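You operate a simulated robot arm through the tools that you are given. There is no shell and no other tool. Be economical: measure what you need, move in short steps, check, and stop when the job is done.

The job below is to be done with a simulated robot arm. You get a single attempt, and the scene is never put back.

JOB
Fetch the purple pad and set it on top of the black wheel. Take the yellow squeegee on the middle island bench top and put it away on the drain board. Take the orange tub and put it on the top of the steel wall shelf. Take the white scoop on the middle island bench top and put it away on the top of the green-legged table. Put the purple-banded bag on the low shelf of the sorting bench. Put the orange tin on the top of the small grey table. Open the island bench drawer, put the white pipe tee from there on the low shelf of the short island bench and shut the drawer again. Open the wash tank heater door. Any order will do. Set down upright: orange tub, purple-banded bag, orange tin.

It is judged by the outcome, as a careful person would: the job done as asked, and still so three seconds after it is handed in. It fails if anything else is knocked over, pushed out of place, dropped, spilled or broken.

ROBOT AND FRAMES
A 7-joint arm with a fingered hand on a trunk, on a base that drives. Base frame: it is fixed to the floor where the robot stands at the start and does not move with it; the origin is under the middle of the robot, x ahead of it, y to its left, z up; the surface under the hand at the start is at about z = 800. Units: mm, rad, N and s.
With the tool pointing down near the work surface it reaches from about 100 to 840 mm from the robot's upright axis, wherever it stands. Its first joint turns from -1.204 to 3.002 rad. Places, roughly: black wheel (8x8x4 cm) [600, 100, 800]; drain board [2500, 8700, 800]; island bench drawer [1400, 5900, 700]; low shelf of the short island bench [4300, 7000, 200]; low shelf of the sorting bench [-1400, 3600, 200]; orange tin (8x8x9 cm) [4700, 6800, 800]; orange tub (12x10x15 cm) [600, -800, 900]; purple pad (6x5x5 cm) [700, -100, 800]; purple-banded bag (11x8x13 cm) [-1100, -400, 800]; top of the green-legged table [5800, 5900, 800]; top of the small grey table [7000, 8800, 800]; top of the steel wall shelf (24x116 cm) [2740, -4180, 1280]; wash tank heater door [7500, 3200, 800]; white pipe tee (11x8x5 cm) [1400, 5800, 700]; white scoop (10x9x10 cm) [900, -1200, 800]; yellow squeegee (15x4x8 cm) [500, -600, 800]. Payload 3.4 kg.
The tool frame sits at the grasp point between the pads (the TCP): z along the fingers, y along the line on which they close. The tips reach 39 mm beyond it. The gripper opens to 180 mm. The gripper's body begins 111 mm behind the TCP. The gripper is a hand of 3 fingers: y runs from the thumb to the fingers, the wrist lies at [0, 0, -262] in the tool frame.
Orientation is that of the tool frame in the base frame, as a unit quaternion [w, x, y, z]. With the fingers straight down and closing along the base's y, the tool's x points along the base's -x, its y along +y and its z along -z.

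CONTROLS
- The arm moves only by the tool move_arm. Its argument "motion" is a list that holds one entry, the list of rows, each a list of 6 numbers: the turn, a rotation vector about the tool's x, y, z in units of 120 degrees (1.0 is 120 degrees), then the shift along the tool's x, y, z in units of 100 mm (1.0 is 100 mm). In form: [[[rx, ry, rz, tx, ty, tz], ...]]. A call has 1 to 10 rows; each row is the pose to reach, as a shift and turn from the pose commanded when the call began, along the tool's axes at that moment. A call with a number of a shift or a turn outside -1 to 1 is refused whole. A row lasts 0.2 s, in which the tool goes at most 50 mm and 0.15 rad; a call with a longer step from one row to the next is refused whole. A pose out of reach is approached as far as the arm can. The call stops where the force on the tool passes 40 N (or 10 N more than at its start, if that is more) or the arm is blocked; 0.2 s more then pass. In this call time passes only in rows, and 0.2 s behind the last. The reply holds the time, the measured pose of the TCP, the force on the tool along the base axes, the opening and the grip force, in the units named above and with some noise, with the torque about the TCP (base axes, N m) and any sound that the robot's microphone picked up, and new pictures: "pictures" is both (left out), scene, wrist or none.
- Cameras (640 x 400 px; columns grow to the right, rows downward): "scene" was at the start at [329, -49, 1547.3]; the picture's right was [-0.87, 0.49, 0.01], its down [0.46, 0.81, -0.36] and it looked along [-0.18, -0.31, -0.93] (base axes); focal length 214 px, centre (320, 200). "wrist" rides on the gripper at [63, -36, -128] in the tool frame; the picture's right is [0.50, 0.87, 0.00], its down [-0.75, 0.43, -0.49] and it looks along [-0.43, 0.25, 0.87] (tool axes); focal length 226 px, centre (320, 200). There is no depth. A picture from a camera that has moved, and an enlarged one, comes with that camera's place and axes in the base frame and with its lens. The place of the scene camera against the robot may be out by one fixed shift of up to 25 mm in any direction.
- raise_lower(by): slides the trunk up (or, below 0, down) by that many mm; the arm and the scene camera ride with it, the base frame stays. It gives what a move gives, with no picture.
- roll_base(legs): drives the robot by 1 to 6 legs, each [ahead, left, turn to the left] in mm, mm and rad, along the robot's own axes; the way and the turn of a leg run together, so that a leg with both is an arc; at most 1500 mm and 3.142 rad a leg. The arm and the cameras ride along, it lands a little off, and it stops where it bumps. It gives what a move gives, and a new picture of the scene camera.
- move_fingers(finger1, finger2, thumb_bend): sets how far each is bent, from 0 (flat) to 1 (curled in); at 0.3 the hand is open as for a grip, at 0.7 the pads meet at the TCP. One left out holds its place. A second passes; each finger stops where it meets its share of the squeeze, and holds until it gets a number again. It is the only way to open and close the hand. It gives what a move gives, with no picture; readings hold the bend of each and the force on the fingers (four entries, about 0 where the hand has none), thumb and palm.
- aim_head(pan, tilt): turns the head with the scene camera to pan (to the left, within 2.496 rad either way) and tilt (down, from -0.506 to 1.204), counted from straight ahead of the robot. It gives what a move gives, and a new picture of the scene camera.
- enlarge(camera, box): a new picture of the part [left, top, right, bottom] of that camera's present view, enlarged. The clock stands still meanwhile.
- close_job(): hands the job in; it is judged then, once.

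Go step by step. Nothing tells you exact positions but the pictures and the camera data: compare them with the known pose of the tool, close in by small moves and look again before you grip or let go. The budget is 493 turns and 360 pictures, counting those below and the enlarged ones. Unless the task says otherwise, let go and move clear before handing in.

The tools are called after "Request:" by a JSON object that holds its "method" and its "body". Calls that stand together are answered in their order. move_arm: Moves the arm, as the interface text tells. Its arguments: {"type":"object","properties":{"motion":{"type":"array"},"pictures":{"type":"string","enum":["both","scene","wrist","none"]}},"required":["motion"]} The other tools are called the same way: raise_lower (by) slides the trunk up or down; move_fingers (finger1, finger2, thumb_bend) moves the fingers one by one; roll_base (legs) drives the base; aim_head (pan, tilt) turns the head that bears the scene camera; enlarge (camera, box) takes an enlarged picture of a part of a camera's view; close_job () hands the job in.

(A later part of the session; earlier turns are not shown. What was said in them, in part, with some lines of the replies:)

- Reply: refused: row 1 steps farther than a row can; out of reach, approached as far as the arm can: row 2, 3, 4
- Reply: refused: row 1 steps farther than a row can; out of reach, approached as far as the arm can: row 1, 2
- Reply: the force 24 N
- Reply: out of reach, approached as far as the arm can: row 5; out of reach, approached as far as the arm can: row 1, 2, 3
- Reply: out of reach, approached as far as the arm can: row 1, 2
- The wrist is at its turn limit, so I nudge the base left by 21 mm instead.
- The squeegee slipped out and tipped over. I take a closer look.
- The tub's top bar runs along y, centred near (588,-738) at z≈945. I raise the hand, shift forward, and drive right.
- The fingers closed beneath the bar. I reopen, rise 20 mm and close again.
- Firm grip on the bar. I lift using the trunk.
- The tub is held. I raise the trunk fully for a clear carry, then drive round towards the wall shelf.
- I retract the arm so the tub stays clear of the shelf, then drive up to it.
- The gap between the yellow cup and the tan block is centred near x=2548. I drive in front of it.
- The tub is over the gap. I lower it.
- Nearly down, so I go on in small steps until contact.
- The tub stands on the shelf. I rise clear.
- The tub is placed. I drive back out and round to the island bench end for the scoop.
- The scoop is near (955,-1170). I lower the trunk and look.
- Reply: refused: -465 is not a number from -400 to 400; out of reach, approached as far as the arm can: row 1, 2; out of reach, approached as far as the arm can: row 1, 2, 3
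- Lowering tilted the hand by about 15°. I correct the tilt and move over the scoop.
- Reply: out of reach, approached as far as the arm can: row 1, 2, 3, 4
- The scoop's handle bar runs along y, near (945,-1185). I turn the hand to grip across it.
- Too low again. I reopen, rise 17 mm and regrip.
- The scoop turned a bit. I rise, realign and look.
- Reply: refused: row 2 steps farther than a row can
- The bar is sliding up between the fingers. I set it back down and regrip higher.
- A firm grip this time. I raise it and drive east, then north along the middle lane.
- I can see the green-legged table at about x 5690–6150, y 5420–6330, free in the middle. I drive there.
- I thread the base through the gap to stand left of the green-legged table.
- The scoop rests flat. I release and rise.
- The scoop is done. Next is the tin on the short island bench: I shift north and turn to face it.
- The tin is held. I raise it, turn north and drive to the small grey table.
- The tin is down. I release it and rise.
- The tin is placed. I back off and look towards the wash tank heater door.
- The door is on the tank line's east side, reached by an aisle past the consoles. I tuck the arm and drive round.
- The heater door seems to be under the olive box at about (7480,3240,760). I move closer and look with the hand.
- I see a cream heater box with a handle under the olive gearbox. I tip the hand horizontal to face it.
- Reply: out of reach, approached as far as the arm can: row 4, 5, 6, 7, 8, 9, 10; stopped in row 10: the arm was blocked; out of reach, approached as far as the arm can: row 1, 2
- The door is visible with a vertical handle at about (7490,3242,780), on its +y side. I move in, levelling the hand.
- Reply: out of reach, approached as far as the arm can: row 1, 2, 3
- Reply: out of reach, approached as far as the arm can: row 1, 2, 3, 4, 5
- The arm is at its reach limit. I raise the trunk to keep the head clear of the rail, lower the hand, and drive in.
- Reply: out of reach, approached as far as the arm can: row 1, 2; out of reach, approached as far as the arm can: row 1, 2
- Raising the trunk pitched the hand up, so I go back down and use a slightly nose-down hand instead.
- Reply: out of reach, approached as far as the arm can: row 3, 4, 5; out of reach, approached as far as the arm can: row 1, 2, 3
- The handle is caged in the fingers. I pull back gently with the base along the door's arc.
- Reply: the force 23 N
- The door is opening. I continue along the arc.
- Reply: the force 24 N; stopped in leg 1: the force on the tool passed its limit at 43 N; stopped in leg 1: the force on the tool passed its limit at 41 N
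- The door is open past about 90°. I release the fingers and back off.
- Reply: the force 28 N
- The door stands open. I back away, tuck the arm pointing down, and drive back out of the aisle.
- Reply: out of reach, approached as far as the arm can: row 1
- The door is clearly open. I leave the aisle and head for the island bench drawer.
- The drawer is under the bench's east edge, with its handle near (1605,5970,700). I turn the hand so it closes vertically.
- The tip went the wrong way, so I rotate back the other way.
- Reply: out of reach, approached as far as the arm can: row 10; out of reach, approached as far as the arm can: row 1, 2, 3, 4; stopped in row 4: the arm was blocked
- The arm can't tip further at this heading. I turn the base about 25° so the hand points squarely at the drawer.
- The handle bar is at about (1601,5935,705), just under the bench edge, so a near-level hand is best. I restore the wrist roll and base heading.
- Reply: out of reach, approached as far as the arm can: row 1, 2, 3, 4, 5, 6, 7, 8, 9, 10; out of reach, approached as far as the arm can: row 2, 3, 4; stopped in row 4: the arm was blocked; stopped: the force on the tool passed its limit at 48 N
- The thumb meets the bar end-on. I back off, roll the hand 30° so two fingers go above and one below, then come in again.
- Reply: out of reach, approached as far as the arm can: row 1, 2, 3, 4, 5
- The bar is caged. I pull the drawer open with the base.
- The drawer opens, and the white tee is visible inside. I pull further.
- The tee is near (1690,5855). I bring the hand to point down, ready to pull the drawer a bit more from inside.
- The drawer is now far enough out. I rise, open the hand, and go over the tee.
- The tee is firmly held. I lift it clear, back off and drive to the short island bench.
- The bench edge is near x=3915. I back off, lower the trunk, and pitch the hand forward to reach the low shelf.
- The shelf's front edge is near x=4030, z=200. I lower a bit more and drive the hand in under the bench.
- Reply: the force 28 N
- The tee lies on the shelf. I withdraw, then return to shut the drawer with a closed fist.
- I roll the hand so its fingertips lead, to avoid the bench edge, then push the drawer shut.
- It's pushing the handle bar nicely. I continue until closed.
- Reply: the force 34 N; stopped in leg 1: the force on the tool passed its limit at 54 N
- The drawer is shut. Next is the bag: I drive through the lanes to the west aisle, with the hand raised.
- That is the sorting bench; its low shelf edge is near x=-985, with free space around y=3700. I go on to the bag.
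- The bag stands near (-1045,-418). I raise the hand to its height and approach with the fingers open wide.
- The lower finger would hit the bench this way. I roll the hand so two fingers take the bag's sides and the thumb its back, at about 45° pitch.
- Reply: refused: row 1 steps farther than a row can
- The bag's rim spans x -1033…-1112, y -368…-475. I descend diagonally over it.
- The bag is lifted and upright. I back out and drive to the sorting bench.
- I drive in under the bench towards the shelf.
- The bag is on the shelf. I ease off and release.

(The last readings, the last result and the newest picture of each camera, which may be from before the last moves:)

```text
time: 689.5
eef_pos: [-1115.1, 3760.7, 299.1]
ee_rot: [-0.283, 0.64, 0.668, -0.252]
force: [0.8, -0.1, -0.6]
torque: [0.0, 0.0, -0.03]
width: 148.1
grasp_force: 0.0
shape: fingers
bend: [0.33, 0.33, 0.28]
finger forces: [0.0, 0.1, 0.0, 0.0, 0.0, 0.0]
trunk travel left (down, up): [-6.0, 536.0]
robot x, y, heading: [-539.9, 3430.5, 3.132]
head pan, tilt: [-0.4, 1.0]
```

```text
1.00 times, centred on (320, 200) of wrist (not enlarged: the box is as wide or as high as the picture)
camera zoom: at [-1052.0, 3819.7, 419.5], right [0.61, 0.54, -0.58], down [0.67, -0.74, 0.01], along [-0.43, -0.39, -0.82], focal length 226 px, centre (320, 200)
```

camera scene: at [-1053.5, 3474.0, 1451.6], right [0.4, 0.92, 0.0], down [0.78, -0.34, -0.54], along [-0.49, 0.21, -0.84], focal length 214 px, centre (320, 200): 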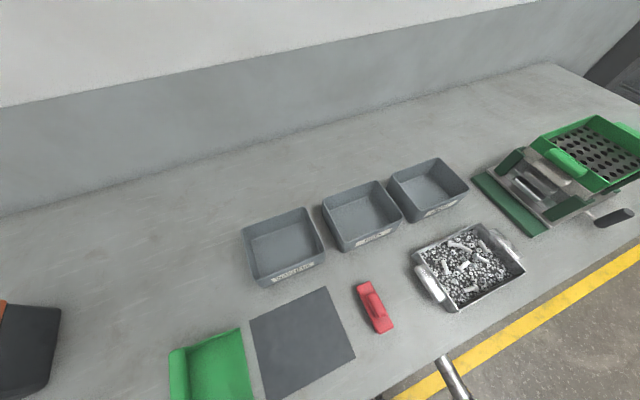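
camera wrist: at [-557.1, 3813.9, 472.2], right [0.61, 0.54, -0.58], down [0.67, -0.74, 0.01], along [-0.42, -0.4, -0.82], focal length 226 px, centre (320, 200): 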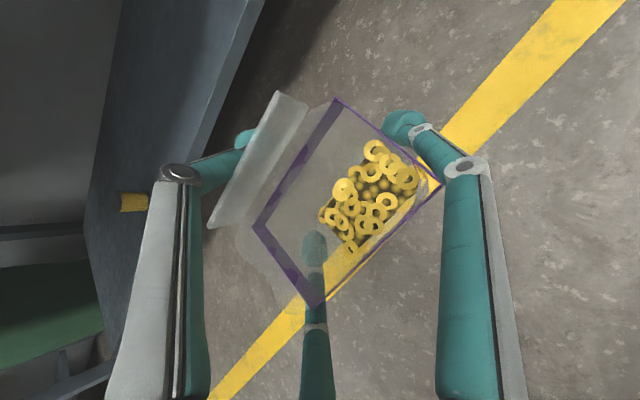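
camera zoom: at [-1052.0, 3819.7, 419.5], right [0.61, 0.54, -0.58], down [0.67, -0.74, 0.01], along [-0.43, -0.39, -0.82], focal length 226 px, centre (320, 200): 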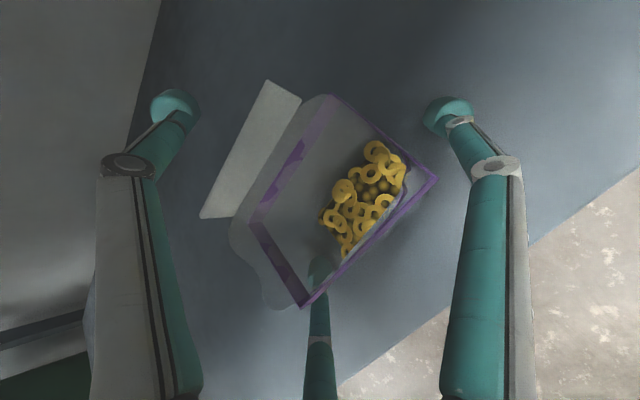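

Request:
{"method": "move_arm", "body": {"motion": [[[0, 0, 0, 0, 0, -0.3], [0, 0, 0, 0, 0, -0.6], [0, 0, 0, 0, 0, -1.0]]], "pictures": "wrist"}}

Request:
{"method": "roll_base", "body": {"legs": [[-400, 0, 0]]}}

Request:
{"method": "enlarge", "body": {"camera": "scene", "box": [240, 120, 440, 280]}}

```text
time: 690.3
eef_pos: [-1047.1, 3759.3, 370.4]
ee_rot: [-0.284, 0.64, 0.668, -0.252]
force: [-0.1, 0.6, -0.3]
torque: [0.0, 0.01, -0.02]
width: 148.4
grasp_force: 0.1
shape: fingers
bend: [0.33, 0.33, 0.28]
finger forces: [0.0, 0.1, 0.1, 0.1, 0.0, 0.0]
trunk travel left (down, up): [-6.0, 536.0]
robot x, y, heading: [-540.4, 3430.9, 3.138]
head pan, tilt: [-0.4, 1.0]
camera wrist: at [-982.7, 3817.0, 491.7], right [0.61, 0.54, -0.58], down [0.67, -0.74, 0.0], along [-0.43, -0.39, -0.82], focal length 226 px, centre (320, 200)
```

wrist: 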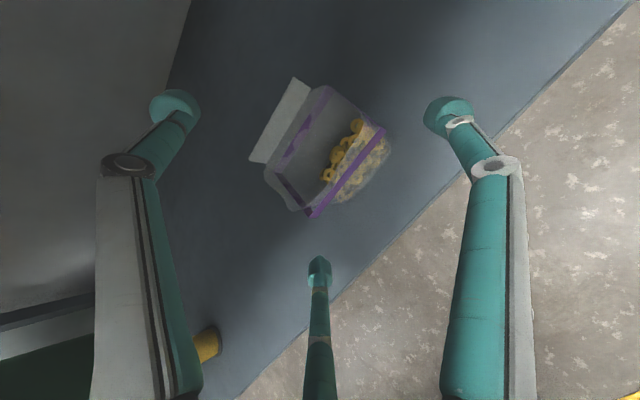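

```text
time: 692.8
eef_pos: [-650.6, 3752.4, 371.4]
ee_rot: [-0.282, 0.637, 0.671, -0.254]
force: [-0.8, -0.7, -0.1]
torque: [-0.01, 0.01, -0.02]
width: 148.4
grasp_force: 0.1
shape: fingers
bend: [0.33, 0.33, 0.28]
finger forces: [0.0, 0.0, 0.0, 0.0, 0.0, 0.0]
trunk travel left (down, up): [-6.0, 536.0]
robot x, y, heading: [-143.0, 3426.7, -3.142]
head pan, tilt: [-0.4, 1.0]
camera scene: at [-655.1, 3467.3, 1452.3], right [0.39, 0.92, 0.0], down [0.78, -0.33, -0.54], along [-0.49, 0.21, -0.84], focal length 214 px, centre (320, 200)
```

scene: 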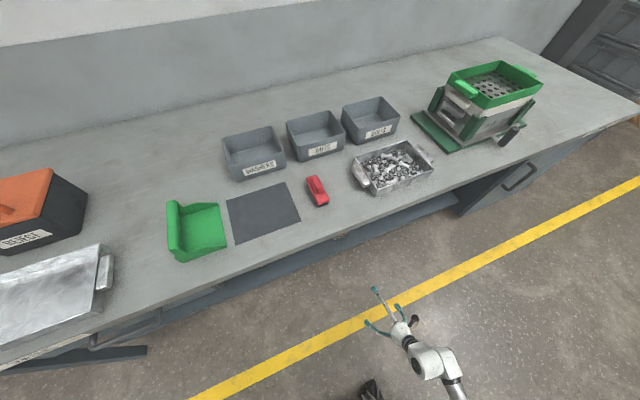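

```text
2.50 times, centred on (340, 200) of scene
camera zoom: at [-655.1, 3467.3, 1452.3], right [0.39, 0.92, 0.0], down [0.78, -0.33, -0.54], along [-0.49, 0.21, -0.84], focal length 536 px, centre (270, 200)
```

zoom: 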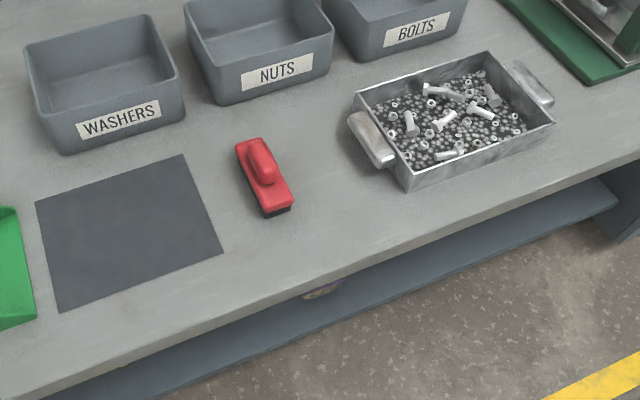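

Request:
{"method": "enlarge", "body": {"camera": "wrist", "box": [160, 0, 400, 160]}}

```text
2.50 times, centred on (280, 80) of wrist
camera zoom: at [-589.0, 3812.4, 491.1], right [0.6, 0.55, -0.58], down [0.68, -0.74, 0.0], along [-0.42, -0.39, -0.82], focal length 565 px, centre (420, 500)
```

zoom: 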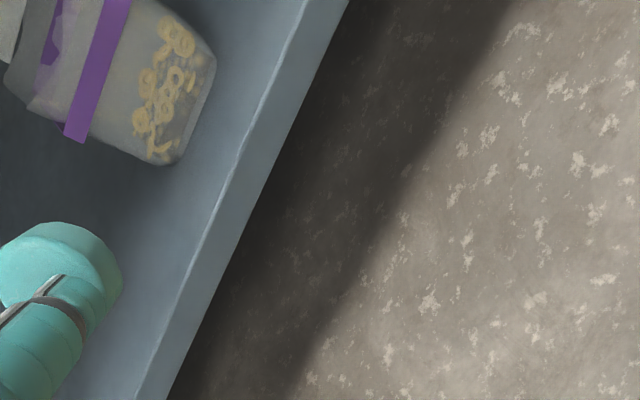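

The bag stands upright on the shelf. Last is the squeegee: I point the hand down, raise it, and drive back to the middle island bench.

Request:
{"method": "move_arm", "body": {"motion": [[[-0.07, 0, 0, 0, 0, 0], [-0.14, 0, 0, 0, 0, 0], [-0.21, 0, 0, 0, 0, 0], [-0.28, 0, 0, 0, 0, 0], [-0.35, 0, 0, 0, 0, 0], [-0.365, 0, 0, 0, 0, 0]]], "pictures": "none"}}

Request:
{"method": "raise_lower", "body": {"by": 400}}

Request:
{"method": "raise_lower", "body": {"by": 136}}

Request:
{"method": "roll_base", "body": {"legs": [[-130, 0, 0], [0, 1500, 0], [0, 1500, 0], [0, 600, 0]]}}

```text
time: 694.2
eef_pos: [-651.1, 3753.4, 373.0]
ee_rot: [-0.025, 0.697, 0.717, 0.016]
force: [-0.5, -0.1, 0.2]
torque: [0.01, -0.01, 0.02]
width: 148.2
grasp_force: 0.1
shape: fingers
bend: [0.33, 0.33, 0.28]
finger forces: [0.1, 0.0, 0.0, 0.1, 0.0, 0.1]
trunk travel left (down, up): [-6.0, 536.0]
robot x, y, heading: [-141.6, 3427.7, -3.141]
head pan, tilt: [-0.4, 1.0]
```

```text
time: 698.0
eef_pos: [-650.6, 3752.0, 773.4]
ee_rot: [-0.026, 0.697, 0.717, 0.015]
force: [-0.3, -0.3, -1.0]
torque: [-0.05, 0.02, 0.02]
width: 148.3
grasp_force: 0.1
shape: fingers
bend: [0.33, 0.33, 0.28]
finger forces: [0.1, 0.1, 0.0, 0.0, 0.1, 0.1]
trunk travel left (down, up): [-406.0, 136.0]
robot x, y, heading: [-140.8, 3429.7, -3.142]
head pan, tilt: [-0.4, 1.0]
```

```text
time: 699.6
eef_pos: [-650.6, 3752.5, 909.6]
ee_rot: [-0.025, 0.697, 0.717, 0.015]
force: [-0.6, -0.4, -0.3]
torque: [-0.01, -0.03, -0.02]
width: 148.5
grasp_force: 0.1
shape: fingers
bend: [0.33, 0.33, 0.28]
finger forces: [0.0, 0.0, 0.0, 0.1, 0.1, 0.0]
trunk travel left (down, up): [-542.0, 0.0]
robot x, y, heading: [-145.0, 3429.7, -3.144]
head pan, tilt: [-0.4, 1.0]
```

```text
time: 718.0
eef_pos: [-419.4, 132.5, 909.6]
ee_rot: [-0.026, 0.681, 0.731, 0.015]
force: [-0.4, -0.2, -0.3]
torque: [0.01, 0.01, -0.04]
width: 148.2
grasp_force: 0.1
shape: fingers
bend: [0.33, 0.33, 0.28]
finger forces: [0.1, 0.1, 0.1, 0.0, 0.0, 0.0]
trunk travel left (down, up): [-542.0, 0.0]
robot x, y, heading: [100.9, -169.4, -3.098]
head pan, tilt: [-0.4, 1.0]
camera scene: at [75.5, -127.3, 2067.5], right [0.35, 0.94, 0.0], down [0.79, -0.29, -0.54], along [-0.5, 0.18, -0.84], focal length 214 px, centre (320, 200)
```

scene: 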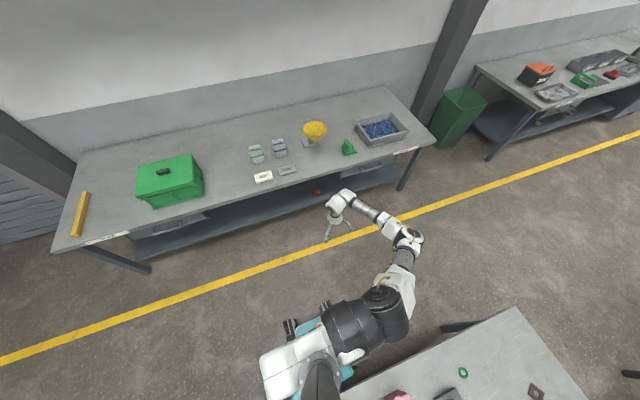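

Request:
{"method": "move_arm", "body": {"motion": [[[0, 0, 0, 0, 0, -0.4], [0, 0, 0, 0, 0, -0.8], [0, 0, 0, 0, 0, -1.0]]], "pictures": "none"}}

Request:
{"method": "roll_base", "body": {"legs": [[340, 0, 0], [0, 0, 1.57], [0, 0, 1.53], [230, -100, 0]]}}

Request:
{"method": "aim_head", "body": {"pan": -0.6, "tilt": 1.0}}

```text
time: 718.8
eef_pos: [-416.3, 124.4, 1014.0]
ee_rot: [-0.028, 0.681, 0.731, 0.015]
force: [0.3, -0.8, 0.1]
torque: [0.03, 0.03, 0.01]
width: 148.6
grasp_force: 0.0
shape: fingers
bend: [0.33, 0.33, 0.28]
finger forces: [0.0, 0.0, 0.0, 0.1, 0.0, 0.1]
trunk travel left (down, up): [-542.0, 0.0]
robot x, y, heading: [97.2, -168.5, -3.101]
head pan, tilt: [-0.4, 1.0]
```

```text
time: 729.9
eef_pos: [501.9, -598.1, 1013.5]
ee_rot: [0.017, 0.717, -0.696, 0.029]
force: [0.8, 0.4, 0.2]
torque: [-0.01, 0.03, -0.01]
width: 148.5
grasp_force: 0.0
shape: fingers
bend: [0.33, 0.33, 0.28]
finger forces: [0.0, 0.0, 0.1, 0.0, 0.0, 0.0]
trunk travel left (down, up): [-542.0, 0.0]
robot x, y, heading: [-1.2, -283.7, 0.003]
head pan, tilt: [-0.4, 1.0]
camera scene: at [49.8, -314.1, 2067.5], right [-0.39, -0.92, 0.0], down [-0.78, 0.33, -0.54], along [0.5, -0.21, -0.84], focal length 214 px, centre (320, 200)
```

scene: 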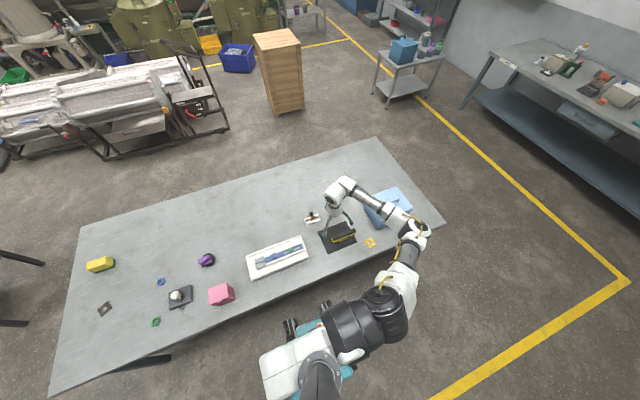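

```text
time: 730.6
eef_pos: [499.7, -595.4, 1014.8]
ee_rot: [0.018, 0.717, -0.696, 0.031]
force: [-0.5, 0.2, -0.2]
torque: [0.0, 0.01, 0.02]
width: 148.8
grasp_force: 0.1
shape: fingers
bend: [0.33, 0.33, 0.28]
finger forces: [0.0, 0.1, 0.0, 0.0, 0.0, 0.1]
trunk travel left (down, up): [-542.0, 0.0]
robot x, y, heading: [-3.7, -287.5, 0.004]
head pan, tilt: [-0.6, 1.0]
camera scene: at [43.8, -328.4, 2067.4], right [-0.56, -0.83, 0.0], down [-0.7, 0.48, -0.54], along [0.44, -0.3, -0.84], focal length 214 px, centre (320, 200)
```

scene: 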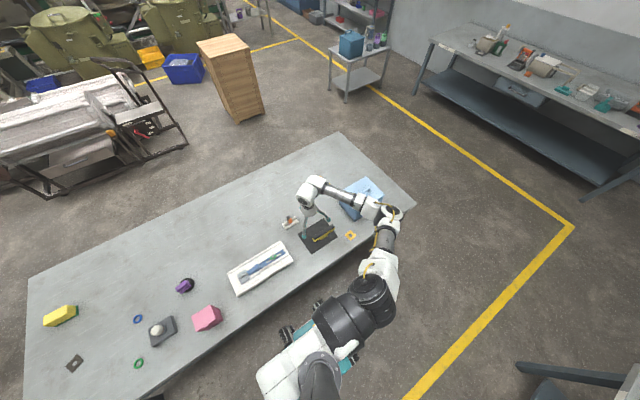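

Request:
{"method": "move_arm", "body": {"motion": [[[0, 0, 0, 0, 0.2, 0.3], [0, 0, 0, 0, 0.4, 0.5]]], "pictures": "wrist"}}

```text
time: 731.2
eef_pos: [458.1, -599.4, 965.2]
ee_rot: [0.018, 0.716, -0.697, 0.03]
force: [0.1, 0.5, -0.1]
torque: [0.03, 0.01, -0.01]
width: 148.5
grasp_force: 0.0
shape: fingers
bend: [0.33, 0.33, 0.28]
finger forces: [0.0, 0.0, 0.0, 0.0, 0.0, 0.0]
trunk travel left (down, up): [-542.0, 0.0]
robot x, y, heading: [-4.7, -283.8, 0.001]
head pan, tilt: [-0.6, 1.0]
camera wrist: at [493.5, -651.6, 1097.3], right [-0.85, -0.52, 0.02], down [-0.47, 0.77, 0.43], along [-0.24, 0.36, -0.9], focal length 226 px, centre (320, 200)
```

wrist: 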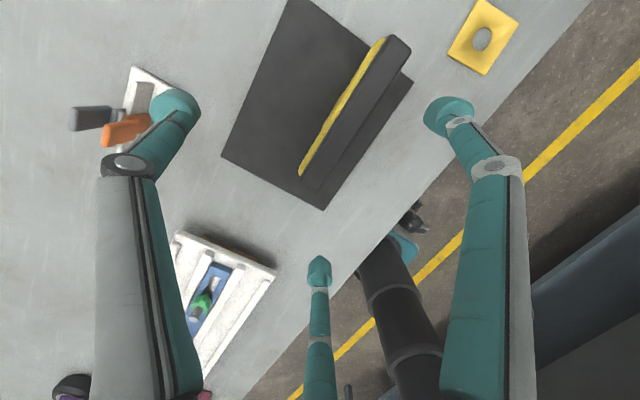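

The squeegee lies along y, centred near (451,-643). I go down over it.

Request:
{"method": "move_fingers", "body": {"finger1": 0.35, "finger2": 0.35, "thumb_bend": 0.35}}

Request:
{"method": "move_arm", "body": {"motion": [[[0, 0, 0, 0.2, 0.03, 0.25], [0, 0, 0, 0.44, 0.06, 0.6], [0, 0, 0, 0.44, 0.06, 0.6]]], "pictures": "wrist"}}

Request:
{"method": "enlarge", "body": {"camera": "wrist", "box": [200, 40, 440, 240]}}

```text
time: 732.2
eef_pos: [459.1, -599.4, 964.3]
ee_rot: [0.018, 0.717, -0.696, 0.031]
force: [-0.5, -0.1, -0.5]
torque: [-0.04, -0.01, 0.01]
width: 132.9
grasp_force: 0.0
shape: fingers
bend: [0.35, 0.35, 0.35]
finger forces: [0.1, 0.1, 0.1, 0.1, 0.0, 0.0]
trunk travel left (down, up): [-542.0, 0.0]
robot x, y, heading: [-2.1, -283.2, 0.004]
head pan, tilt: [-0.6, 1.0]
```

```text
time: 733.0
eef_pos: [455.8, -647.9, 907.4]
ee_rot: [0.017, 0.718, -0.696, 0.03]
force: [-0.1, 0.2, -0.4]
torque: [0.0, -0.02, -0.02]
width: 132.7
grasp_force: 0.1
shape: fingers
bend: [0.35, 0.35, 0.35]
finger forces: [0.0, 0.1, 0.1, 0.1, 0.0, 0.0]
trunk travel left (down, up): [-542.0, 0.0]
robot x, y, heading: [-2.9, -288.8, 0.002]
head pan, tilt: [-0.6, 1.0]
camera wrist: at [491.4, -698.8, 1040.3], right [-0.85, -0.52, 0.02], down [-0.47, 0.77, 0.43], along [-0.24, 0.36, -0.9], focal length 226 px, centre (320, 200)
```

wrist: 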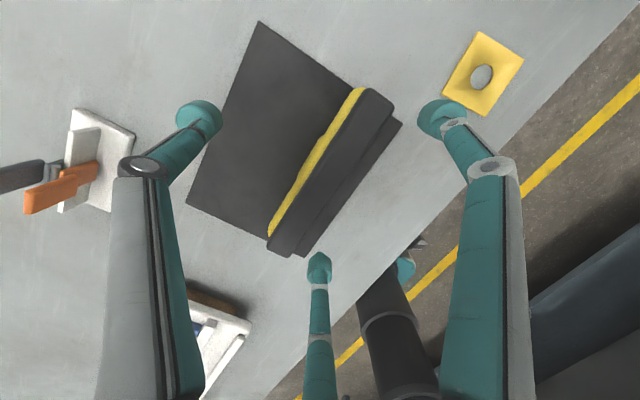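

```text
2.00 times, centred on (320, 140) of wrist
camera zoom: at [491.4, -698.8, 1040.3], right [-0.85, -0.52, 0.02], down [-0.47, 0.77, 0.43], along [-0.24, 0.36, -0.9], focal length 452 px, centre (320, 320)
```

zoom: 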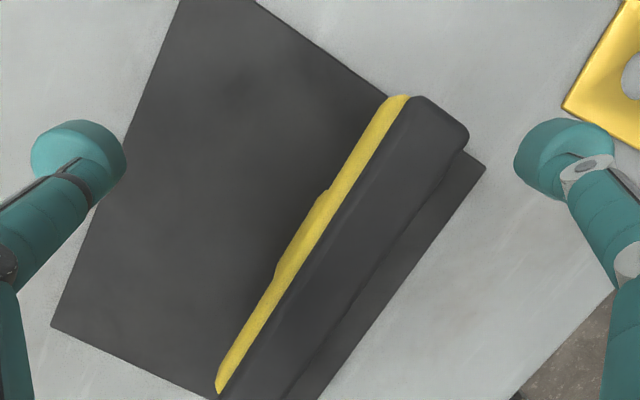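

Request:
{"method": "enlarge", "body": {"camera": "scene", "box": [280, 200, 360, 260]}}

```text
6.67 times, centred on (320, 230) of scene
camera zoom: at [42.7, -329.3, 2067.4], right [-0.56, -0.83, 0.0], down [-0.7, 0.48, -0.54], along [0.44, -0.3, -0.84], focal length 1430 px, centre (320, 0)
```

zoom: 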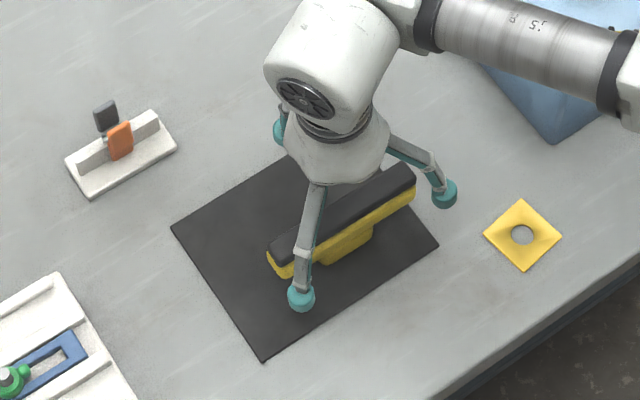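

It stands on its handle with the black face up at z≈875. I grip across the body.

Request:
{"method": "move_arm", "body": {"motion": [[[0, 0, 0, -0.02, 0.03, 0.2], [0, 0, 0, -0.02, 0.03, 0.41], [0, 0, 0, -0.02, 0.03, 0.41]]], "pictures": "none"}}

Request:
{"method": "move_fingers", "body": {"finger1": 0.7, "finger2": 0.7, "thumb_bend": 0.7}}

Request:
{"method": "enlarge", "body": {"camera": "wrist", "box": [200, 40, 440, 240]}}

```text
time: 733.8
eef_pos: [453.9, -647.9, 865.7]
ee_rot: [0.017, 0.717, -0.697, 0.031]
force: [0.1, 0.2, 0.0]
torque: [0.01, -0.02, 0.0]
width: 133.0
grasp_force: 0.1
shape: fingers
bend: [0.35, 0.35, 0.35]
finger forces: [0.0, 0.0, 0.0, 0.1, 0.1, 0.0]
trunk travel left (down, up): [-542.0, 0.0]
robot x, y, heading: [-4.4, -289.8, 0.002]
head pan, tilt: [-0.6, 1.0]
```

```text
time: 734.8
eef_pos: [453.5, -647.9, 864.6]
ee_rot: [0.017, 0.717, -0.696, 0.031]
force: [0.2, 0.1, 0.2]
torque: [0.0, 0.04, 0.0]
width: 24.0
grasp_force: 10.1
shape: fingers
bend: [0.64, 0.64, 0.63]
finger forces: [5.1, 4.9, 0.0, 0.0, 10.2, 0.0]
trunk travel left (down, up): [-542.0, 0.0]
robot x, y, heading: [-4.2, -285.5, -0.002]
head pan, tilt: [-0.6, 1.0]
```

```text
2.00 times, centred on (320, 140) of wrist
camera zoom: at [490.0, -700.0, 998.5], right [-0.85, -0.52, 0.02], down [-0.47, 0.77, 0.43], along [-0.24, 0.36, -0.9], focal length 452 px, centre (320, 320)
```

zoom: 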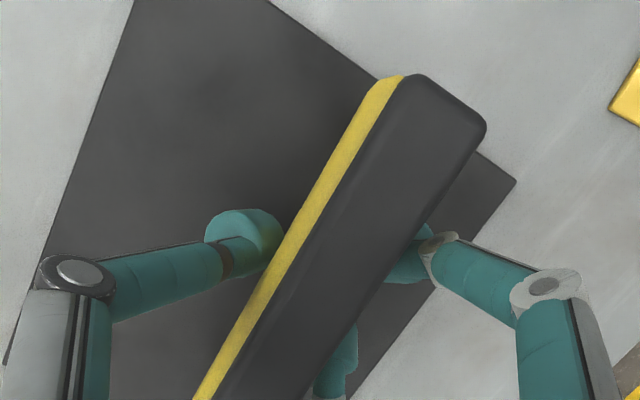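

Balanced grip. I lift it.

Request:
{"method": "move_arm", "body": {"motion": [[[0, 0, 0, 0, 0, -0.2], [0, 0, 0, 0, 0, -0.5], [0, 0, 0, 0, 0, -1.0]]], "pictures": "wrist"}}

Request:
{"method": "move_arm", "body": {"motion": [[[0, 0, 0, 0, 0, -0.4], [0, 0, 0, 0, 0, -0.8], [0, 0, 0, 0, 0, -1.0]]], "pictures": "none"}}

```text
time: 735.6
eef_pos: [452.0, -641.9, 967.8]
ee_rot: [0.018, 0.716, -0.697, 0.031]
force: [0.4, -0.2, -0.9]
torque: [0.0, 0.02, 0.0]
width: 24.0
grasp_force: 10.2
shape: fingers
bend: [0.64, 0.64, 0.63]
finger forces: [5.2, 4.9, 0.2, 0.1, 10.2, 0.0]
trunk travel left (down, up): [-542.0, 0.0]
robot x, y, heading: [-0.5, -282.0, 0.007]
head pan, tilt: [-0.6, 1.0]
camera wrist: at [488.1, -693.9, 1100.9], right [-0.85, -0.52, 0.02], down [-0.47, 0.77, 0.43], along [-0.24, 0.36, -0.9], focal length 226 px, centre (320, 200)
```

wrist: 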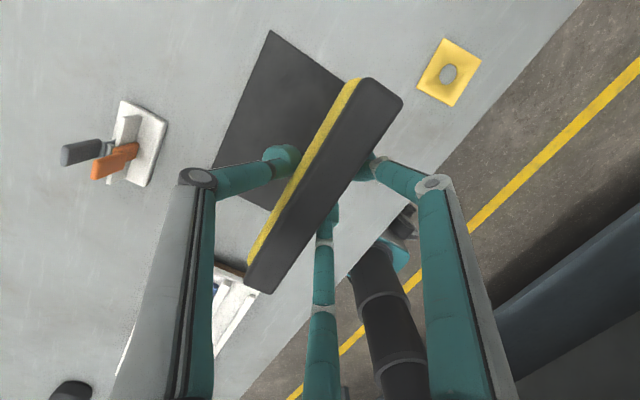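

```text
time: 736.4
eef_pos: [453.2, -635.2, 1066.4]
ee_rot: [0.019, 0.717, -0.696, 0.03]
force: [0.0, -0.3, -1.6]
torque: [-0.02, 0.02, 0.02]
width: 24.1
grasp_force: 10.0
shape: fingers
bend: [0.64, 0.64, 0.63]
finger forces: [5.2, 4.9, 0.0, 0.1, 10.2, 0.0]
trunk travel left (down, up): [-542.0, 0.0]
robot x, y, heading: [-5.0, -284.9, -0.006]
head pan, tilt: [-0.6, 1.0]
```

The squeegee is held. I drive north up the west aisle towards the drain board.

Request:
{"method": "roll_base", "body": {"legs": [[-120, 100, 0], [0, 1500, 0], [0, 1500, 0], [0, 1500, 0]]}}

Request:
{"method": "roll_base", "body": {"legs": [[0, 1500, 0], [0, 1430, 0]]}}

```text
time: 758.7
eef_pos: [351.6, 3893.6, 1064.9]
ee_rot: [0.017, 0.71, -0.704, 0.028]
force: [0.2, -0.3, -1.2]
torque: [0.01, 0.03, 0.05]
width: 23.8
grasp_force: 9.9
shape: fingers
bend: [0.64, 0.64, 0.63]
finger forces: [5.1, 5.1, 0.1, 0.1, 10.2, 0.0]
trunk travel left (down, up): [-542.0, 0.0]
robot x, y, heading: [-101.0, 4260.5, -0.016]
head pan, tilt: [-0.6, 1.0]
camera scene: at [-52.0, 4209.4, 2067.3], right [-0.58, -0.82, -0.01], down [-0.69, 0.49, -0.54], along [0.44, -0.31, -0.84], focal length 214 px, centre (320, 200)
```

scene: 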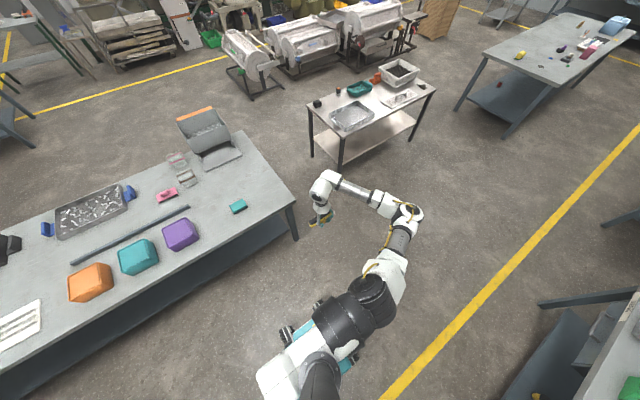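

```text
time: 773.0
eef_pos: [376.5, 6882.2, 1066.2]
ee_rot: [0.017, 0.718, -0.695, 0.031]
force: [0.1, -0.2, -0.8]
torque: [0.02, 0.02, 0.04]
width: 23.8
grasp_force: 10.3
shape: fingers
bend: [0.64, 0.64, 0.63]
finger forces: [5.1, 5.0, 0.0, 0.0, 10.3, 0.0]
trunk travel left (down, up): [-542.0, 0.0]
robot x, y, heading: [-83.1, 7228.8, 0.005]
head pan, tilt: [-0.6, 1.0]
camera scene: at [-34.2, 7185.5, 2067.4], right [-0.56, -0.83, 0.0], down [-0.7, 0.47, -0.54], along [0.45, -0.3, -0.84], focal length 214 px, centre (320, 200)
```

scene: 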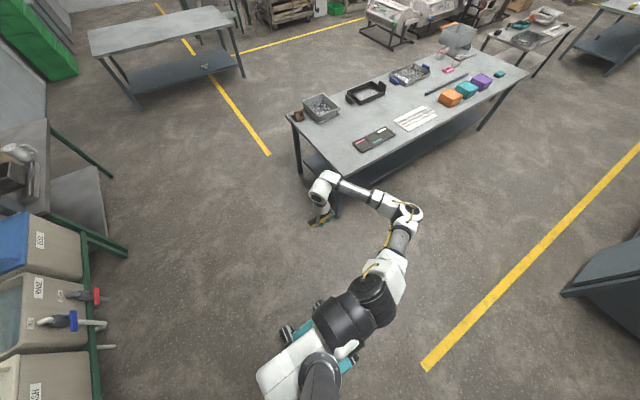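

Request:
{"method": "aim_head", "body": {"pan": 0.75, "tilt": 0.6}}

Request:
{"method": "enlarge", "body": {"camera": "scene", "box": [200, 60, 520, 260]}}

```text
time: 774.5
eef_pos: [375.5, 6886.3, 1069.1]
ee_rot: [0.018, 0.718, -0.695, 0.033]
force: [-0.3, 0.1, -2.2]
torque: [0.02, 0.0, 0.01]
width: 23.7
grasp_force: 10.7
shape: fingers
bend: [0.64, 0.64, 0.63]
finger forces: [5.2, 5.1, 0.0, 0.0, 10.4, 0.1]
trunk travel left (down, up): [-542.0, 0.0]
robot x, y, heading: [-84.7, 7229.7, 0.012]
head pan, tilt: [0.75, 0.6]
camera scene: at [-27.7, 7286.0, 2099.9], right [0.69, -0.73, -0.01], down [-0.41, -0.38, -0.83], along [0.6, 0.57, -0.56], focal length 214 px, centre (320, 200)
```

scene: 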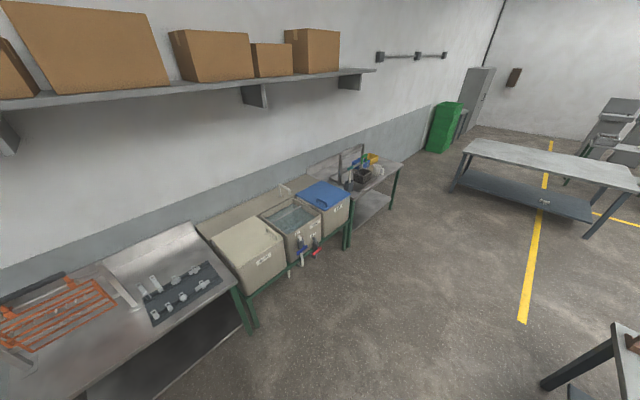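

```text
2.00 times, centred on (360, 160) of scene
camera zoom: at [-27.7, 7286.0, 2099.9], right [0.69, -0.73, -0.01], down [-0.41, -0.38, -0.83], along [0.6, 0.57, -0.56], focal length 429 px, centre (240, 280)
```

zoom: 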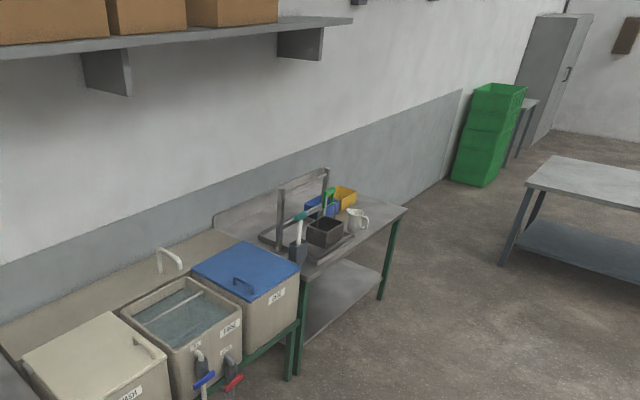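

The drain board area is the table near x 1690–2840, y>8390. I drive over and look closely.

Request:
{"method": "roll_base", "body": {"legs": [[1500, 0, 0], [650, 0, 0], [0, 0, 1.56], [250, 0, 0]]}}

Request:
{"method": "aim_head", "body": {"pan": -0.3, "tilt": 0.8}}

Request:
{"method": "enlarge", "body": {"camera": "scene", "box": [160, 60, 480, 260]}}

```text
time: 790.4
eef_pos: [2399.3, 7978.0, 1068.9]
ee_rot: [-0.01, 0.999, 0.02, 0.036]
force: [-0.4, 0.3, -1.2]
torque: [0.01, -0.02, -0.02]
width: 23.5
grasp_force: 10.3
shape: fingers
bend: [0.65, 0.64, 0.63]
finger forces: [5.1, 4.8, 0.1, 0.0, 10.0, 0.0]
trunk travel left (down, up): [-542.0, 0.0]
robot x, y, heading: [2058.7, 7518.8, 1.587]
head pan, tilt: [0.75, 0.6]
camera scene: at [2025.6, 7563.7, 2100.0], right [0.72, 0.69, -0.01], down [0.39, -0.41, -0.83], along [-0.58, 0.59, -0.56], focal length 214 px, centre (320, 200)
```

scene: 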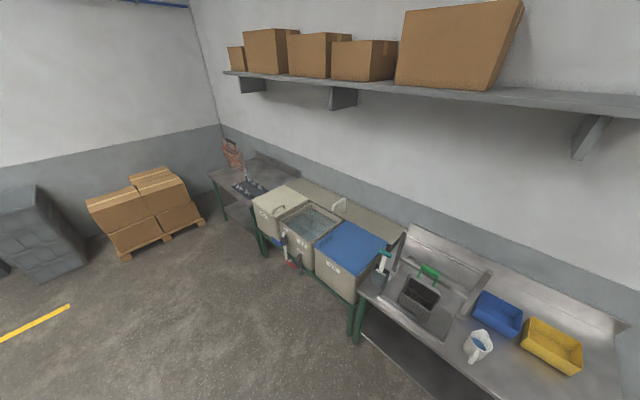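

```text
time: 791.7
eef_pos: [2396.1, 7977.6, 1070.4]
ee_rot: [-0.011, 0.999, 0.021, 0.039]
force: [0.0, 0.7, -2.0]
torque: [-0.01, -0.03, 0.0]
width: 23.3
grasp_force: 10.4
shape: fingers
bend: [0.65, 0.64, 0.64]
finger forces: [5.2, 5.0, 0.0, 0.0, 10.1, 0.0]
trunk travel left (down, up): [-542.0, 0.0]
robot x, y, heading: [2059.7, 7519.7, 1.593]
head pan, tilt: [-0.3, 0.799]
camera scene: at [2109.6, 7578.1, 2082.6], right [0.96, -0.28, 0.0], down [-0.2, -0.69, -0.69], along [0.19, 0.67, -0.72], focal length 214 px, centre (320, 200)
```

scene: 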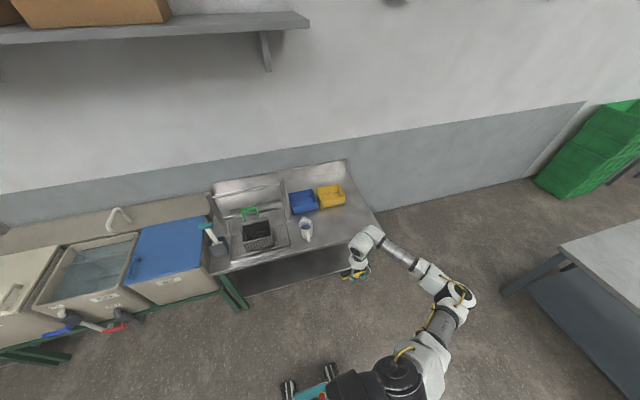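

```text
2.00 times, centred on (320, 160) of scene
camera zoom: at [2109.6, 7578.1, 2082.6], right [0.96, -0.28, 0.0], down [-0.2, -0.69, -0.69], along [0.19, 0.67, -0.72], focal length 429 px, centre (320, 280)
```

zoom: 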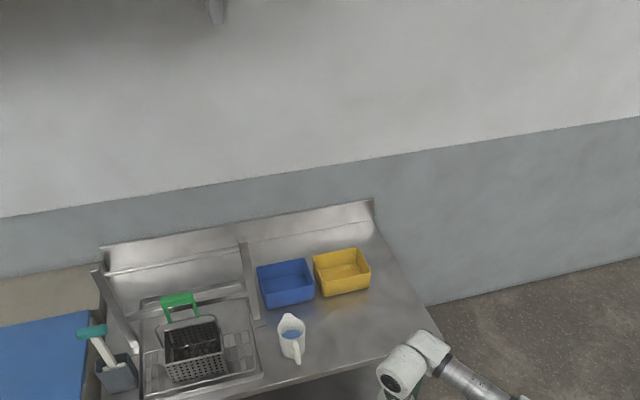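

The drain board is the right-hand area, x 2150–2790, y 8385–8900. There's free space around (2560,8520).

Request:
{"method": "roll_base", "body": {"legs": [[0, 0, -0.02], [0, -170, 0], [490, 0, 0]]}}

Request:
{"method": "raise_lower", "body": {"by": -120}}

Request:
{"method": "move_arm", "body": {"motion": [[[0, 0, 0, 0, -0.25, 0], [0, 0, 0, 0, -0.5, 0], [0, 0, 0, 0, -0.5, 0]]], "pictures": "both"}}

```text
time: 796.0
eef_pos: [2550.3, 8459.1, 1075.8]
ee_rot: [-0.011, 0.999, 0.015, 0.045]
force: [-1.0, 0.4, -0.8]
torque: [-0.07, -0.12, -0.04]
width: 23.4
grasp_force: 10.3
shape: fingers
bend: [0.65, 0.65, 0.64]
finger forces: [5.2, 5.0, 0.0, 0.0, 10.3, 0.1]
trunk travel left (down, up): [-542.0, 0.0]
robot x, y, heading: [2224.4, 8003.6, 1.567]
head pan, tilt: [-0.3, 0.799]
camera scene: at [2254.1, 8065.0, 2082.9], right [0.96, -0.29, 0.01], down [-0.21, -0.69, -0.7], along [0.21, 0.66, -0.72], focal length 214 px, centre (320, 200)
```

scene: 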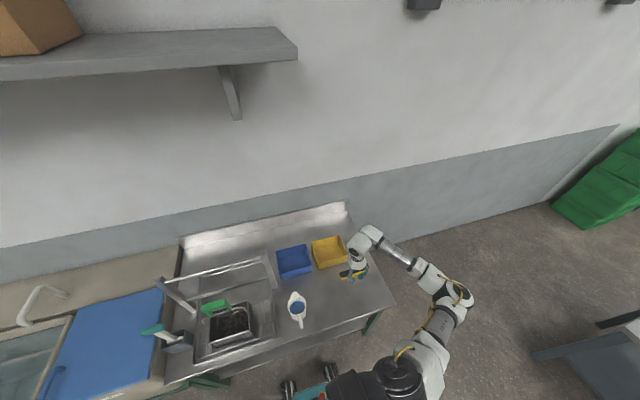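

```text
time: 797.5
eef_pos: [2561.8, 8458.2, 953.1]
ee_rot: [-0.011, 0.999, 0.014, 0.041]
force: [-0.2, 0.4, -1.3]
torque: [-0.01, 0.0, -0.03]
width: 23.3
grasp_force: 10.4
shape: fingers
bend: [0.65, 0.65, 0.64]
finger forces: [5.3, 5.0, 0.1, 0.0, 10.4, 0.0]
trunk travel left (down, up): [-422.0, 120.0]
robot x, y, heading: [2228.4, 8010.9, 1.573]
head pan, tilt: [-0.3, 0.799]
```

```text
time: 798.3
eef_pos: [2561.6, 8509.0, 955.9]
ee_rot: [-0.012, 0.999, 0.014, 0.041]
force: [0.6, 0.2, -1.4]
torque: [0.02, 0.01, -0.01]
width: 23.2
grasp_force: 10.6
shape: fingers
bend: [0.65, 0.65, 0.64]
finger forces: [5.4, 5.0, 0.1, 0.0, 10.5, 0.0]
trunk travel left (down, up): [-422.0, 120.0]
robot x, y, heading: [2229.4, 8006.5, 1.565]
head pan, tilt: [-0.3, 0.799]
camera scene: at [2287.2, 8073.5, 1962.9], right [0.96, -0.29, -0.01], down [-0.22, -0.69, -0.69], along [0.2, 0.66, -0.72], focal length 214 px, centre (320, 200)
camera wrist: at [2613.0, 8543.8, 1089.1], right [0.52, -0.85, 0.02], down [-0.78, -0.47, 0.42], along [-0.35, -0.24, -0.91], focal length 226 px, centre (320, 200)
```

scene: 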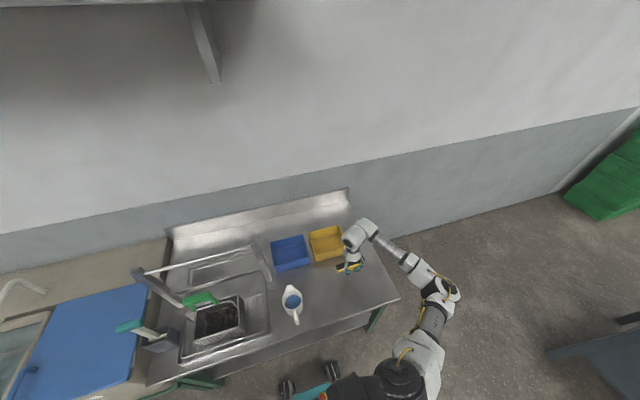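
wrist: 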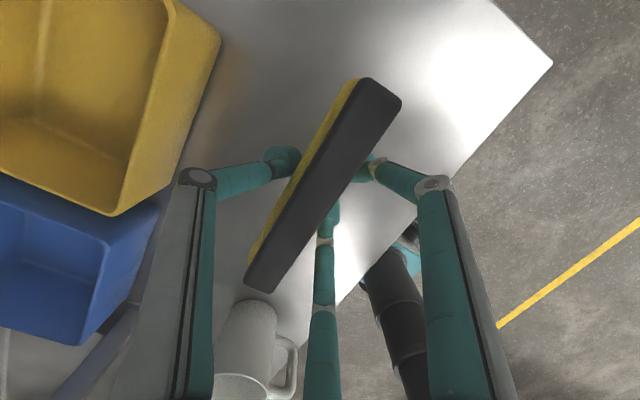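

Request:
{"method": "move_arm", "body": {"motion": [[[0, 0, 0, 0.1, 0.1, 0.3], [0, 0, 0, 0.2, 0.22, 0.6], [0, 0, 0, 0.2, 0.22, 0.78]]], "pictures": "none"}}

Request:
{"method": "move_arm", "body": {"motion": [[[0, 0, 0, 0, 0, 0.04], [0, 0, 0, 0, 0, 0.08]]], "pictures": "none"}}

Request:
{"method": "move_arm", "body": {"motion": [[[0, 0, 0, 0, 0, 0.03], [0, 0, 0, 0, 0, 0.06]]], "pictures": "none"}}

```text
time: 799.1
eef_pos: [2588.1, 8490.1, 877.5]
ee_rot: [-0.012, 0.999, 0.014, 0.04]
force: [0.5, -0.1, -1.0]
torque: [0.0, 0.0, 0.03]
width: 23.1
grasp_force: 9.9
shape: fingers
bend: [0.65, 0.65, 0.64]
finger forces: [5.3, 5.0, 0.1, 0.1, 10.4, 0.0]
trunk travel left (down, up): [-422.0, 120.0]
robot x, y, heading: [2229.7, 8008.9, 1.575]
head pan, tilt: [-0.3, 0.799]
```

```text
time: 799.7
eef_pos: [2584.0, 8489.0, 871.0]
ee_rot: [-0.011, 0.999, 0.015, 0.043]
force: [-0.4, 0.1, -0.4]
torque: [0.02, 0.0, 0.01]
width: 23.1
grasp_force: 9.9
shape: fingers
bend: [0.65, 0.65, 0.64]
finger forces: [5.3, 5.0, 0.1, 0.0, 10.4, 0.0]
trunk travel left (down, up): [-422.0, 120.0]
robot x, y, heading: [2226.5, 8004.4, 1.573]
head pan, tilt: [-0.3, 0.799]
```

```text
time: 800.3
eef_pos: [2579.9, 8488.6, 865.1]
ee_rot: [-0.012, 0.999, 0.015, 0.043]
force: [-0.1, 0.2, -0.6]
torque: [0.0, 0.01, 0.0]
width: 23.2
grasp_force: 10.9
shape: fingers
bend: [0.65, 0.65, 0.64]
finger forces: [5.3, 5.0, 0.1, 0.0, 10.4, 0.1]
trunk travel left (down, up): [-422.0, 120.0]
robot x, y, heading: [2226.4, 8003.9, 1.575]
head pan, tilt: [-0.3, 0.799]
```

Request:
{"method": "move_arm", "body": {"motion": [[[0, 0, 0, 0, 0, 0.03], [0, 0, 0, 0, 0, 0.06]]], "pictures": "none"}}

Request:
{"method": "move_arm", "body": {"motion": [[[0, 0, 0, 0, 0, 0.03], [0, 0, 0, 0, 0, 0.06]]], "pictures": "none"}}

Request:
{"method": "enlarge", "body": {"camera": "scene", "box": [300, 210, 420, 310]}}

```text
time: 800.9
eef_pos: [2583.6, 8489.0, 859.0]
ee_rot: [-0.012, 0.999, 0.015, 0.042]
force: [1.2, 0.4, 2.7]
torque: [0.06, -0.03, -0.03]
width: 23.2
grasp_force: 10.9
shape: fingers
bend: [0.65, 0.65, 0.64]
finger forces: [5.6, 5.7, 0.0, 0.0, 11.1, 0.0]
trunk travel left (down, up): [-422.0, 120.0]
robot x, y, heading: [2226.9, 8003.9, 1.568]
head pan, tilt: [-0.3, 0.799]
```

```text
time: 801.5
eef_pos: [2583.1, 8491.1, 854.8]
ee_rot: [-0.014, 0.999, 0.016, 0.044]
force: [1.6, -1.1, 18.2]
torque: [0.04, -0.07, -0.02]
width: 22.7
grasp_force: 13.1
shape: fingers
bend: [0.66, 0.67, 0.65]
finger forces: [6.7, 6.8, 0.0, 0.1, 12.3, 0.1]
trunk travel left (down, up): [-422.0, 120.0]
robot x, y, heading: [2225.6, 8005.7, 1.574]
head pan, tilt: [-0.3, 0.799]
```

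```text
4.00 times, centred on (360, 260) of scene
camera zoom: at [2271.4, 8069.5, 1963.6], right [0.96, -0.29, 0.0], down [-0.21, -0.69, -0.7], along [0.2, 0.67, -0.72], focal length 858 px, centre (160, -40)
```

zoom: 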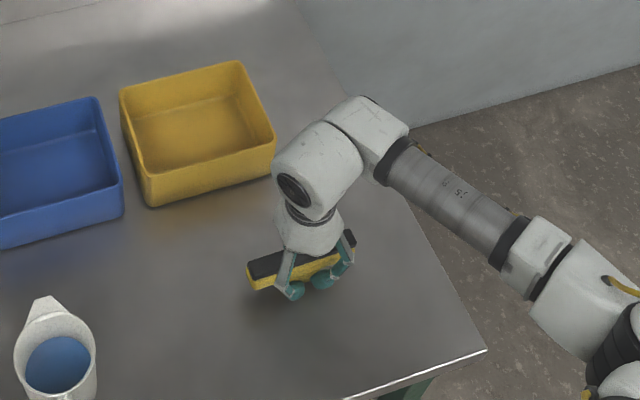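

Contact. I ease off a touch, open gently and rise.

Request:
{"method": "move_arm", "body": {"motion": [[[0, 0, 0, 0, 0, -0.03]]], "pictures": "none"}}

Request:
{"method": "move_fingers", "body": {"finger1": 0.5, "finger2": 0.5, "thumb_bend": 0.5}}

Request:
{"method": "move_arm", "body": {"motion": [[[0, 0, 0, 0, 0, -0.2], [0, 0, 0, 0, 0, -0.5], [0, 0, 0, 0, 0, -1.0]]], "pictures": "wrist"}}

Request:
{"method": "enlarge", "body": {"camera": "scene", "box": [300, 210, 420, 310]}}

```text
time: 801.9
eef_pos: [2584.0, 8488.9, 855.8]
ee_rot: [-0.011, 0.999, 0.015, 0.042]
force: [-0.4, 1.4, 7.9]
torque: [0.14, -0.01, -0.01]
width: 22.6
grasp_force: 12.2
shape: fingers
bend: [0.66, 0.67, 0.65]
finger forces: [5.5, 5.5, 0.1, 0.0, 12.8, 0.1]
trunk travel left (down, up): [-422.0, 120.0]
robot x, y, heading: [2224.3, 8007.1, 1.574]
head pan, tilt: [-0.3, 0.799]
```

```text
time: 802.9
eef_pos: [2583.2, 8489.3, 855.6]
ee_rot: [-0.011, 0.999, 0.016, 0.042]
force: [0.0, 0.5, -0.5]
torque: [0.0, 0.0, 0.01]
width: 72.6
grasp_force: 0.0
shape: fingers
bend: [0.5, 0.5, 0.5]
finger forces: [0.1, 0.1, 0.0, 0.0, 0.0, 0.1]
trunk travel left (down, up): [-422.0, 120.0]
robot x, y, heading: [2222.4, 8003.4, 1.578]
head pan, tilt: [-0.3, 0.799]
```

```text
time: 803.7
eef_pos: [2575.4, 8487.2, 955.3]
ee_rot: [-0.011, 0.999, 0.016, 0.043]
force: [-0.1, 0.2, -0.6]
torque: [0.0, -0.04, 0.0]
width: 72.2
grasp_force: 0.0
shape: fingers
bend: [0.5, 0.5, 0.5]
finger forces: [0.0, 0.1, 0.0, 0.1, 0.0, 0.1]
trunk travel left (down, up): [-422.0, 120.0]
robot x, y, heading: [2225.3, 8007.0, 1.571]
head pan, tilt: [-0.3, 0.799]
camera wrist: at [2626.5, 8522.9, 1090.7], right [0.52, -0.85, 0.02], down [-0.78, -0.47, 0.42], along [-0.34, -0.24, -0.91], focal length 226 px, centre (320, 200)
```

wrist: 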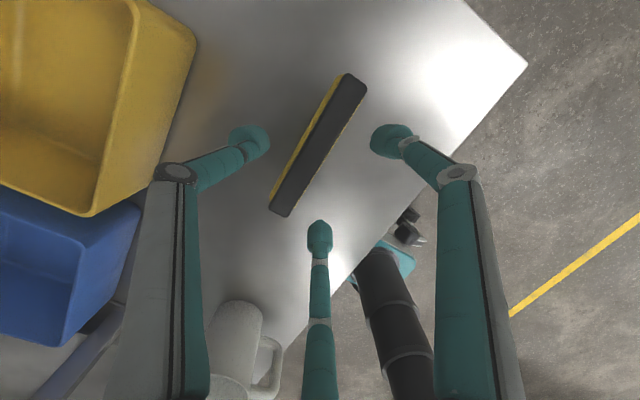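

```text
4.00 times, centred on (360, 260) of scene
camera zoom: at [2273.9, 8072.8, 1963.2], right [0.96, -0.29, 0.0], down [-0.21, -0.69, -0.69], along [0.2, 0.67, -0.72], focal length 858 px, centre (160, -40)
```

zoom: 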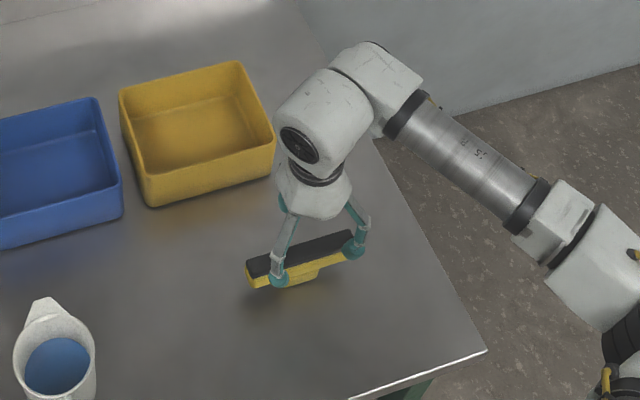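

The squeegee rests on the drain board. I rise clear, back away, and take a last look.

Request:
{"method": "move_arm", "body": {"motion": [[[0, 0, 0, 0, 0, -0.4], [0, 0, 0, 0, 0, -0.8]]], "pictures": "none"}}

Request:
{"method": "roll_base", "body": {"legs": [[-500, 0, 0]]}}

Request:
{"method": "aim_head", "body": {"pan": 2.4, "tilt": 0.5}}

```text
time: 804.3
eef_pos: [2569.3, 8484.6, 1035.7]
ee_rot: [-0.01, 0.999, 0.016, 0.042]
force: [0.2, 0.3, 0.2]
torque: [-0.03, -0.01, 0.03]
width: 72.2
grasp_force: 0.1
shape: fingers
bend: [0.5, 0.5, 0.5]
finger forces: [0.1, 0.1, 0.0, 0.0, 0.0, 0.0]
trunk travel left (down, up): [-422.0, 120.0]
robot x, y, heading: [2226.6, 8006.9, 1.579]
head pan, tilt: [-0.3, 0.799]
```

```text
time: 807.2
eef_pos: [2571.6, 7976.8, 1035.1]
ee_rot: [-0.012, 0.999, 0.013, 0.042]
force: [-0.9, -0.1, -0.3]
torque: [0.04, 0.0, -0.02]
width: 72.4
grasp_force: 0.1
shape: fingers
bend: [0.5, 0.5, 0.5]
finger forces: [0.0, 0.0, 0.0, 0.1, 0.0, 0.0]
trunk travel left (down, up): [-422.0, 120.0]
robot x, y, heading: [2227.2, 7499.5, 1.571]
head pan, tilt: [-0.3, 0.799]
camera scene: at [2274.9, 7566.9, 1963.2], right [0.95, -0.3, 0.0], down [-0.22, -0.69, -0.69], along [0.2, 0.66, -0.72], focal length 214 px, centre (320, 200)
```

scene: 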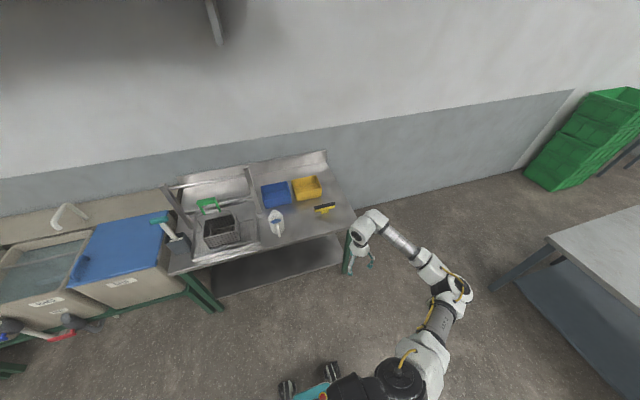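

```text
time: 809.6
eef_pos: [2567.4, 7974.9, 1037.3]
ee_rot: [-0.013, 0.999, 0.012, 0.045]
force: [-0.3, -0.5, -0.4]
torque: [-0.01, -0.03, -0.01]
width: 72.3
grasp_force: 0.0
shape: fingers
bend: [0.5, 0.5, 0.5]
finger forces: [0.0, 0.0, 0.0, 0.1, 0.1, 0.0]
trunk travel left (down, up): [-422.0, 120.0]
robot x, y, heading: [2228.3, 7502.8, 1.571]
head pan, tilt: [2.4, 0.499]
camera scene: at [2189.1, 7423.6, 1989.9], right [-0.73, 0.68, 0.0], down [0.32, 0.35, -0.88], along [-0.6, -0.65, -0.47], focal length 214 px, centre (320, 200)
```

scene: 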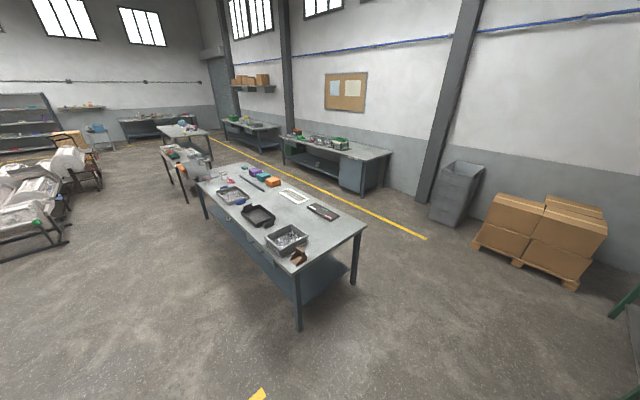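

The squeegee stands on the drain board, the drawer is shut and every item is placed, so I hand the job in.

Request:
{"method": "close_job", "body": {}}

```text
The job is handed in.
```

I did all eight tasks and handed the job in.

- **Purple pad:** it rests on the black wheel, about 14 mm off centre.
- **Yellow squeegee:** it tipped over when I first tried to grip it. It now stands on its handle on the drain board, black face up.
- **Orange tub:** it is upright on the top of the steel wall shelf.
- **White scoop:** it is on the top of the green-legged table.
- **Purple-banded bag:** it is upright on the low shelf of the sorting bench.
- **Orange tin:** it is upright on the small grey table.
- **White pipe tee:** it is on the low shelf of the short island bench. I pushed the drawer in until it stopped, and it looked shut from across the room.
- **Wash tank heater door:** I left it open a little past 90°.

I saw nothing else knocked over or moved along the way.
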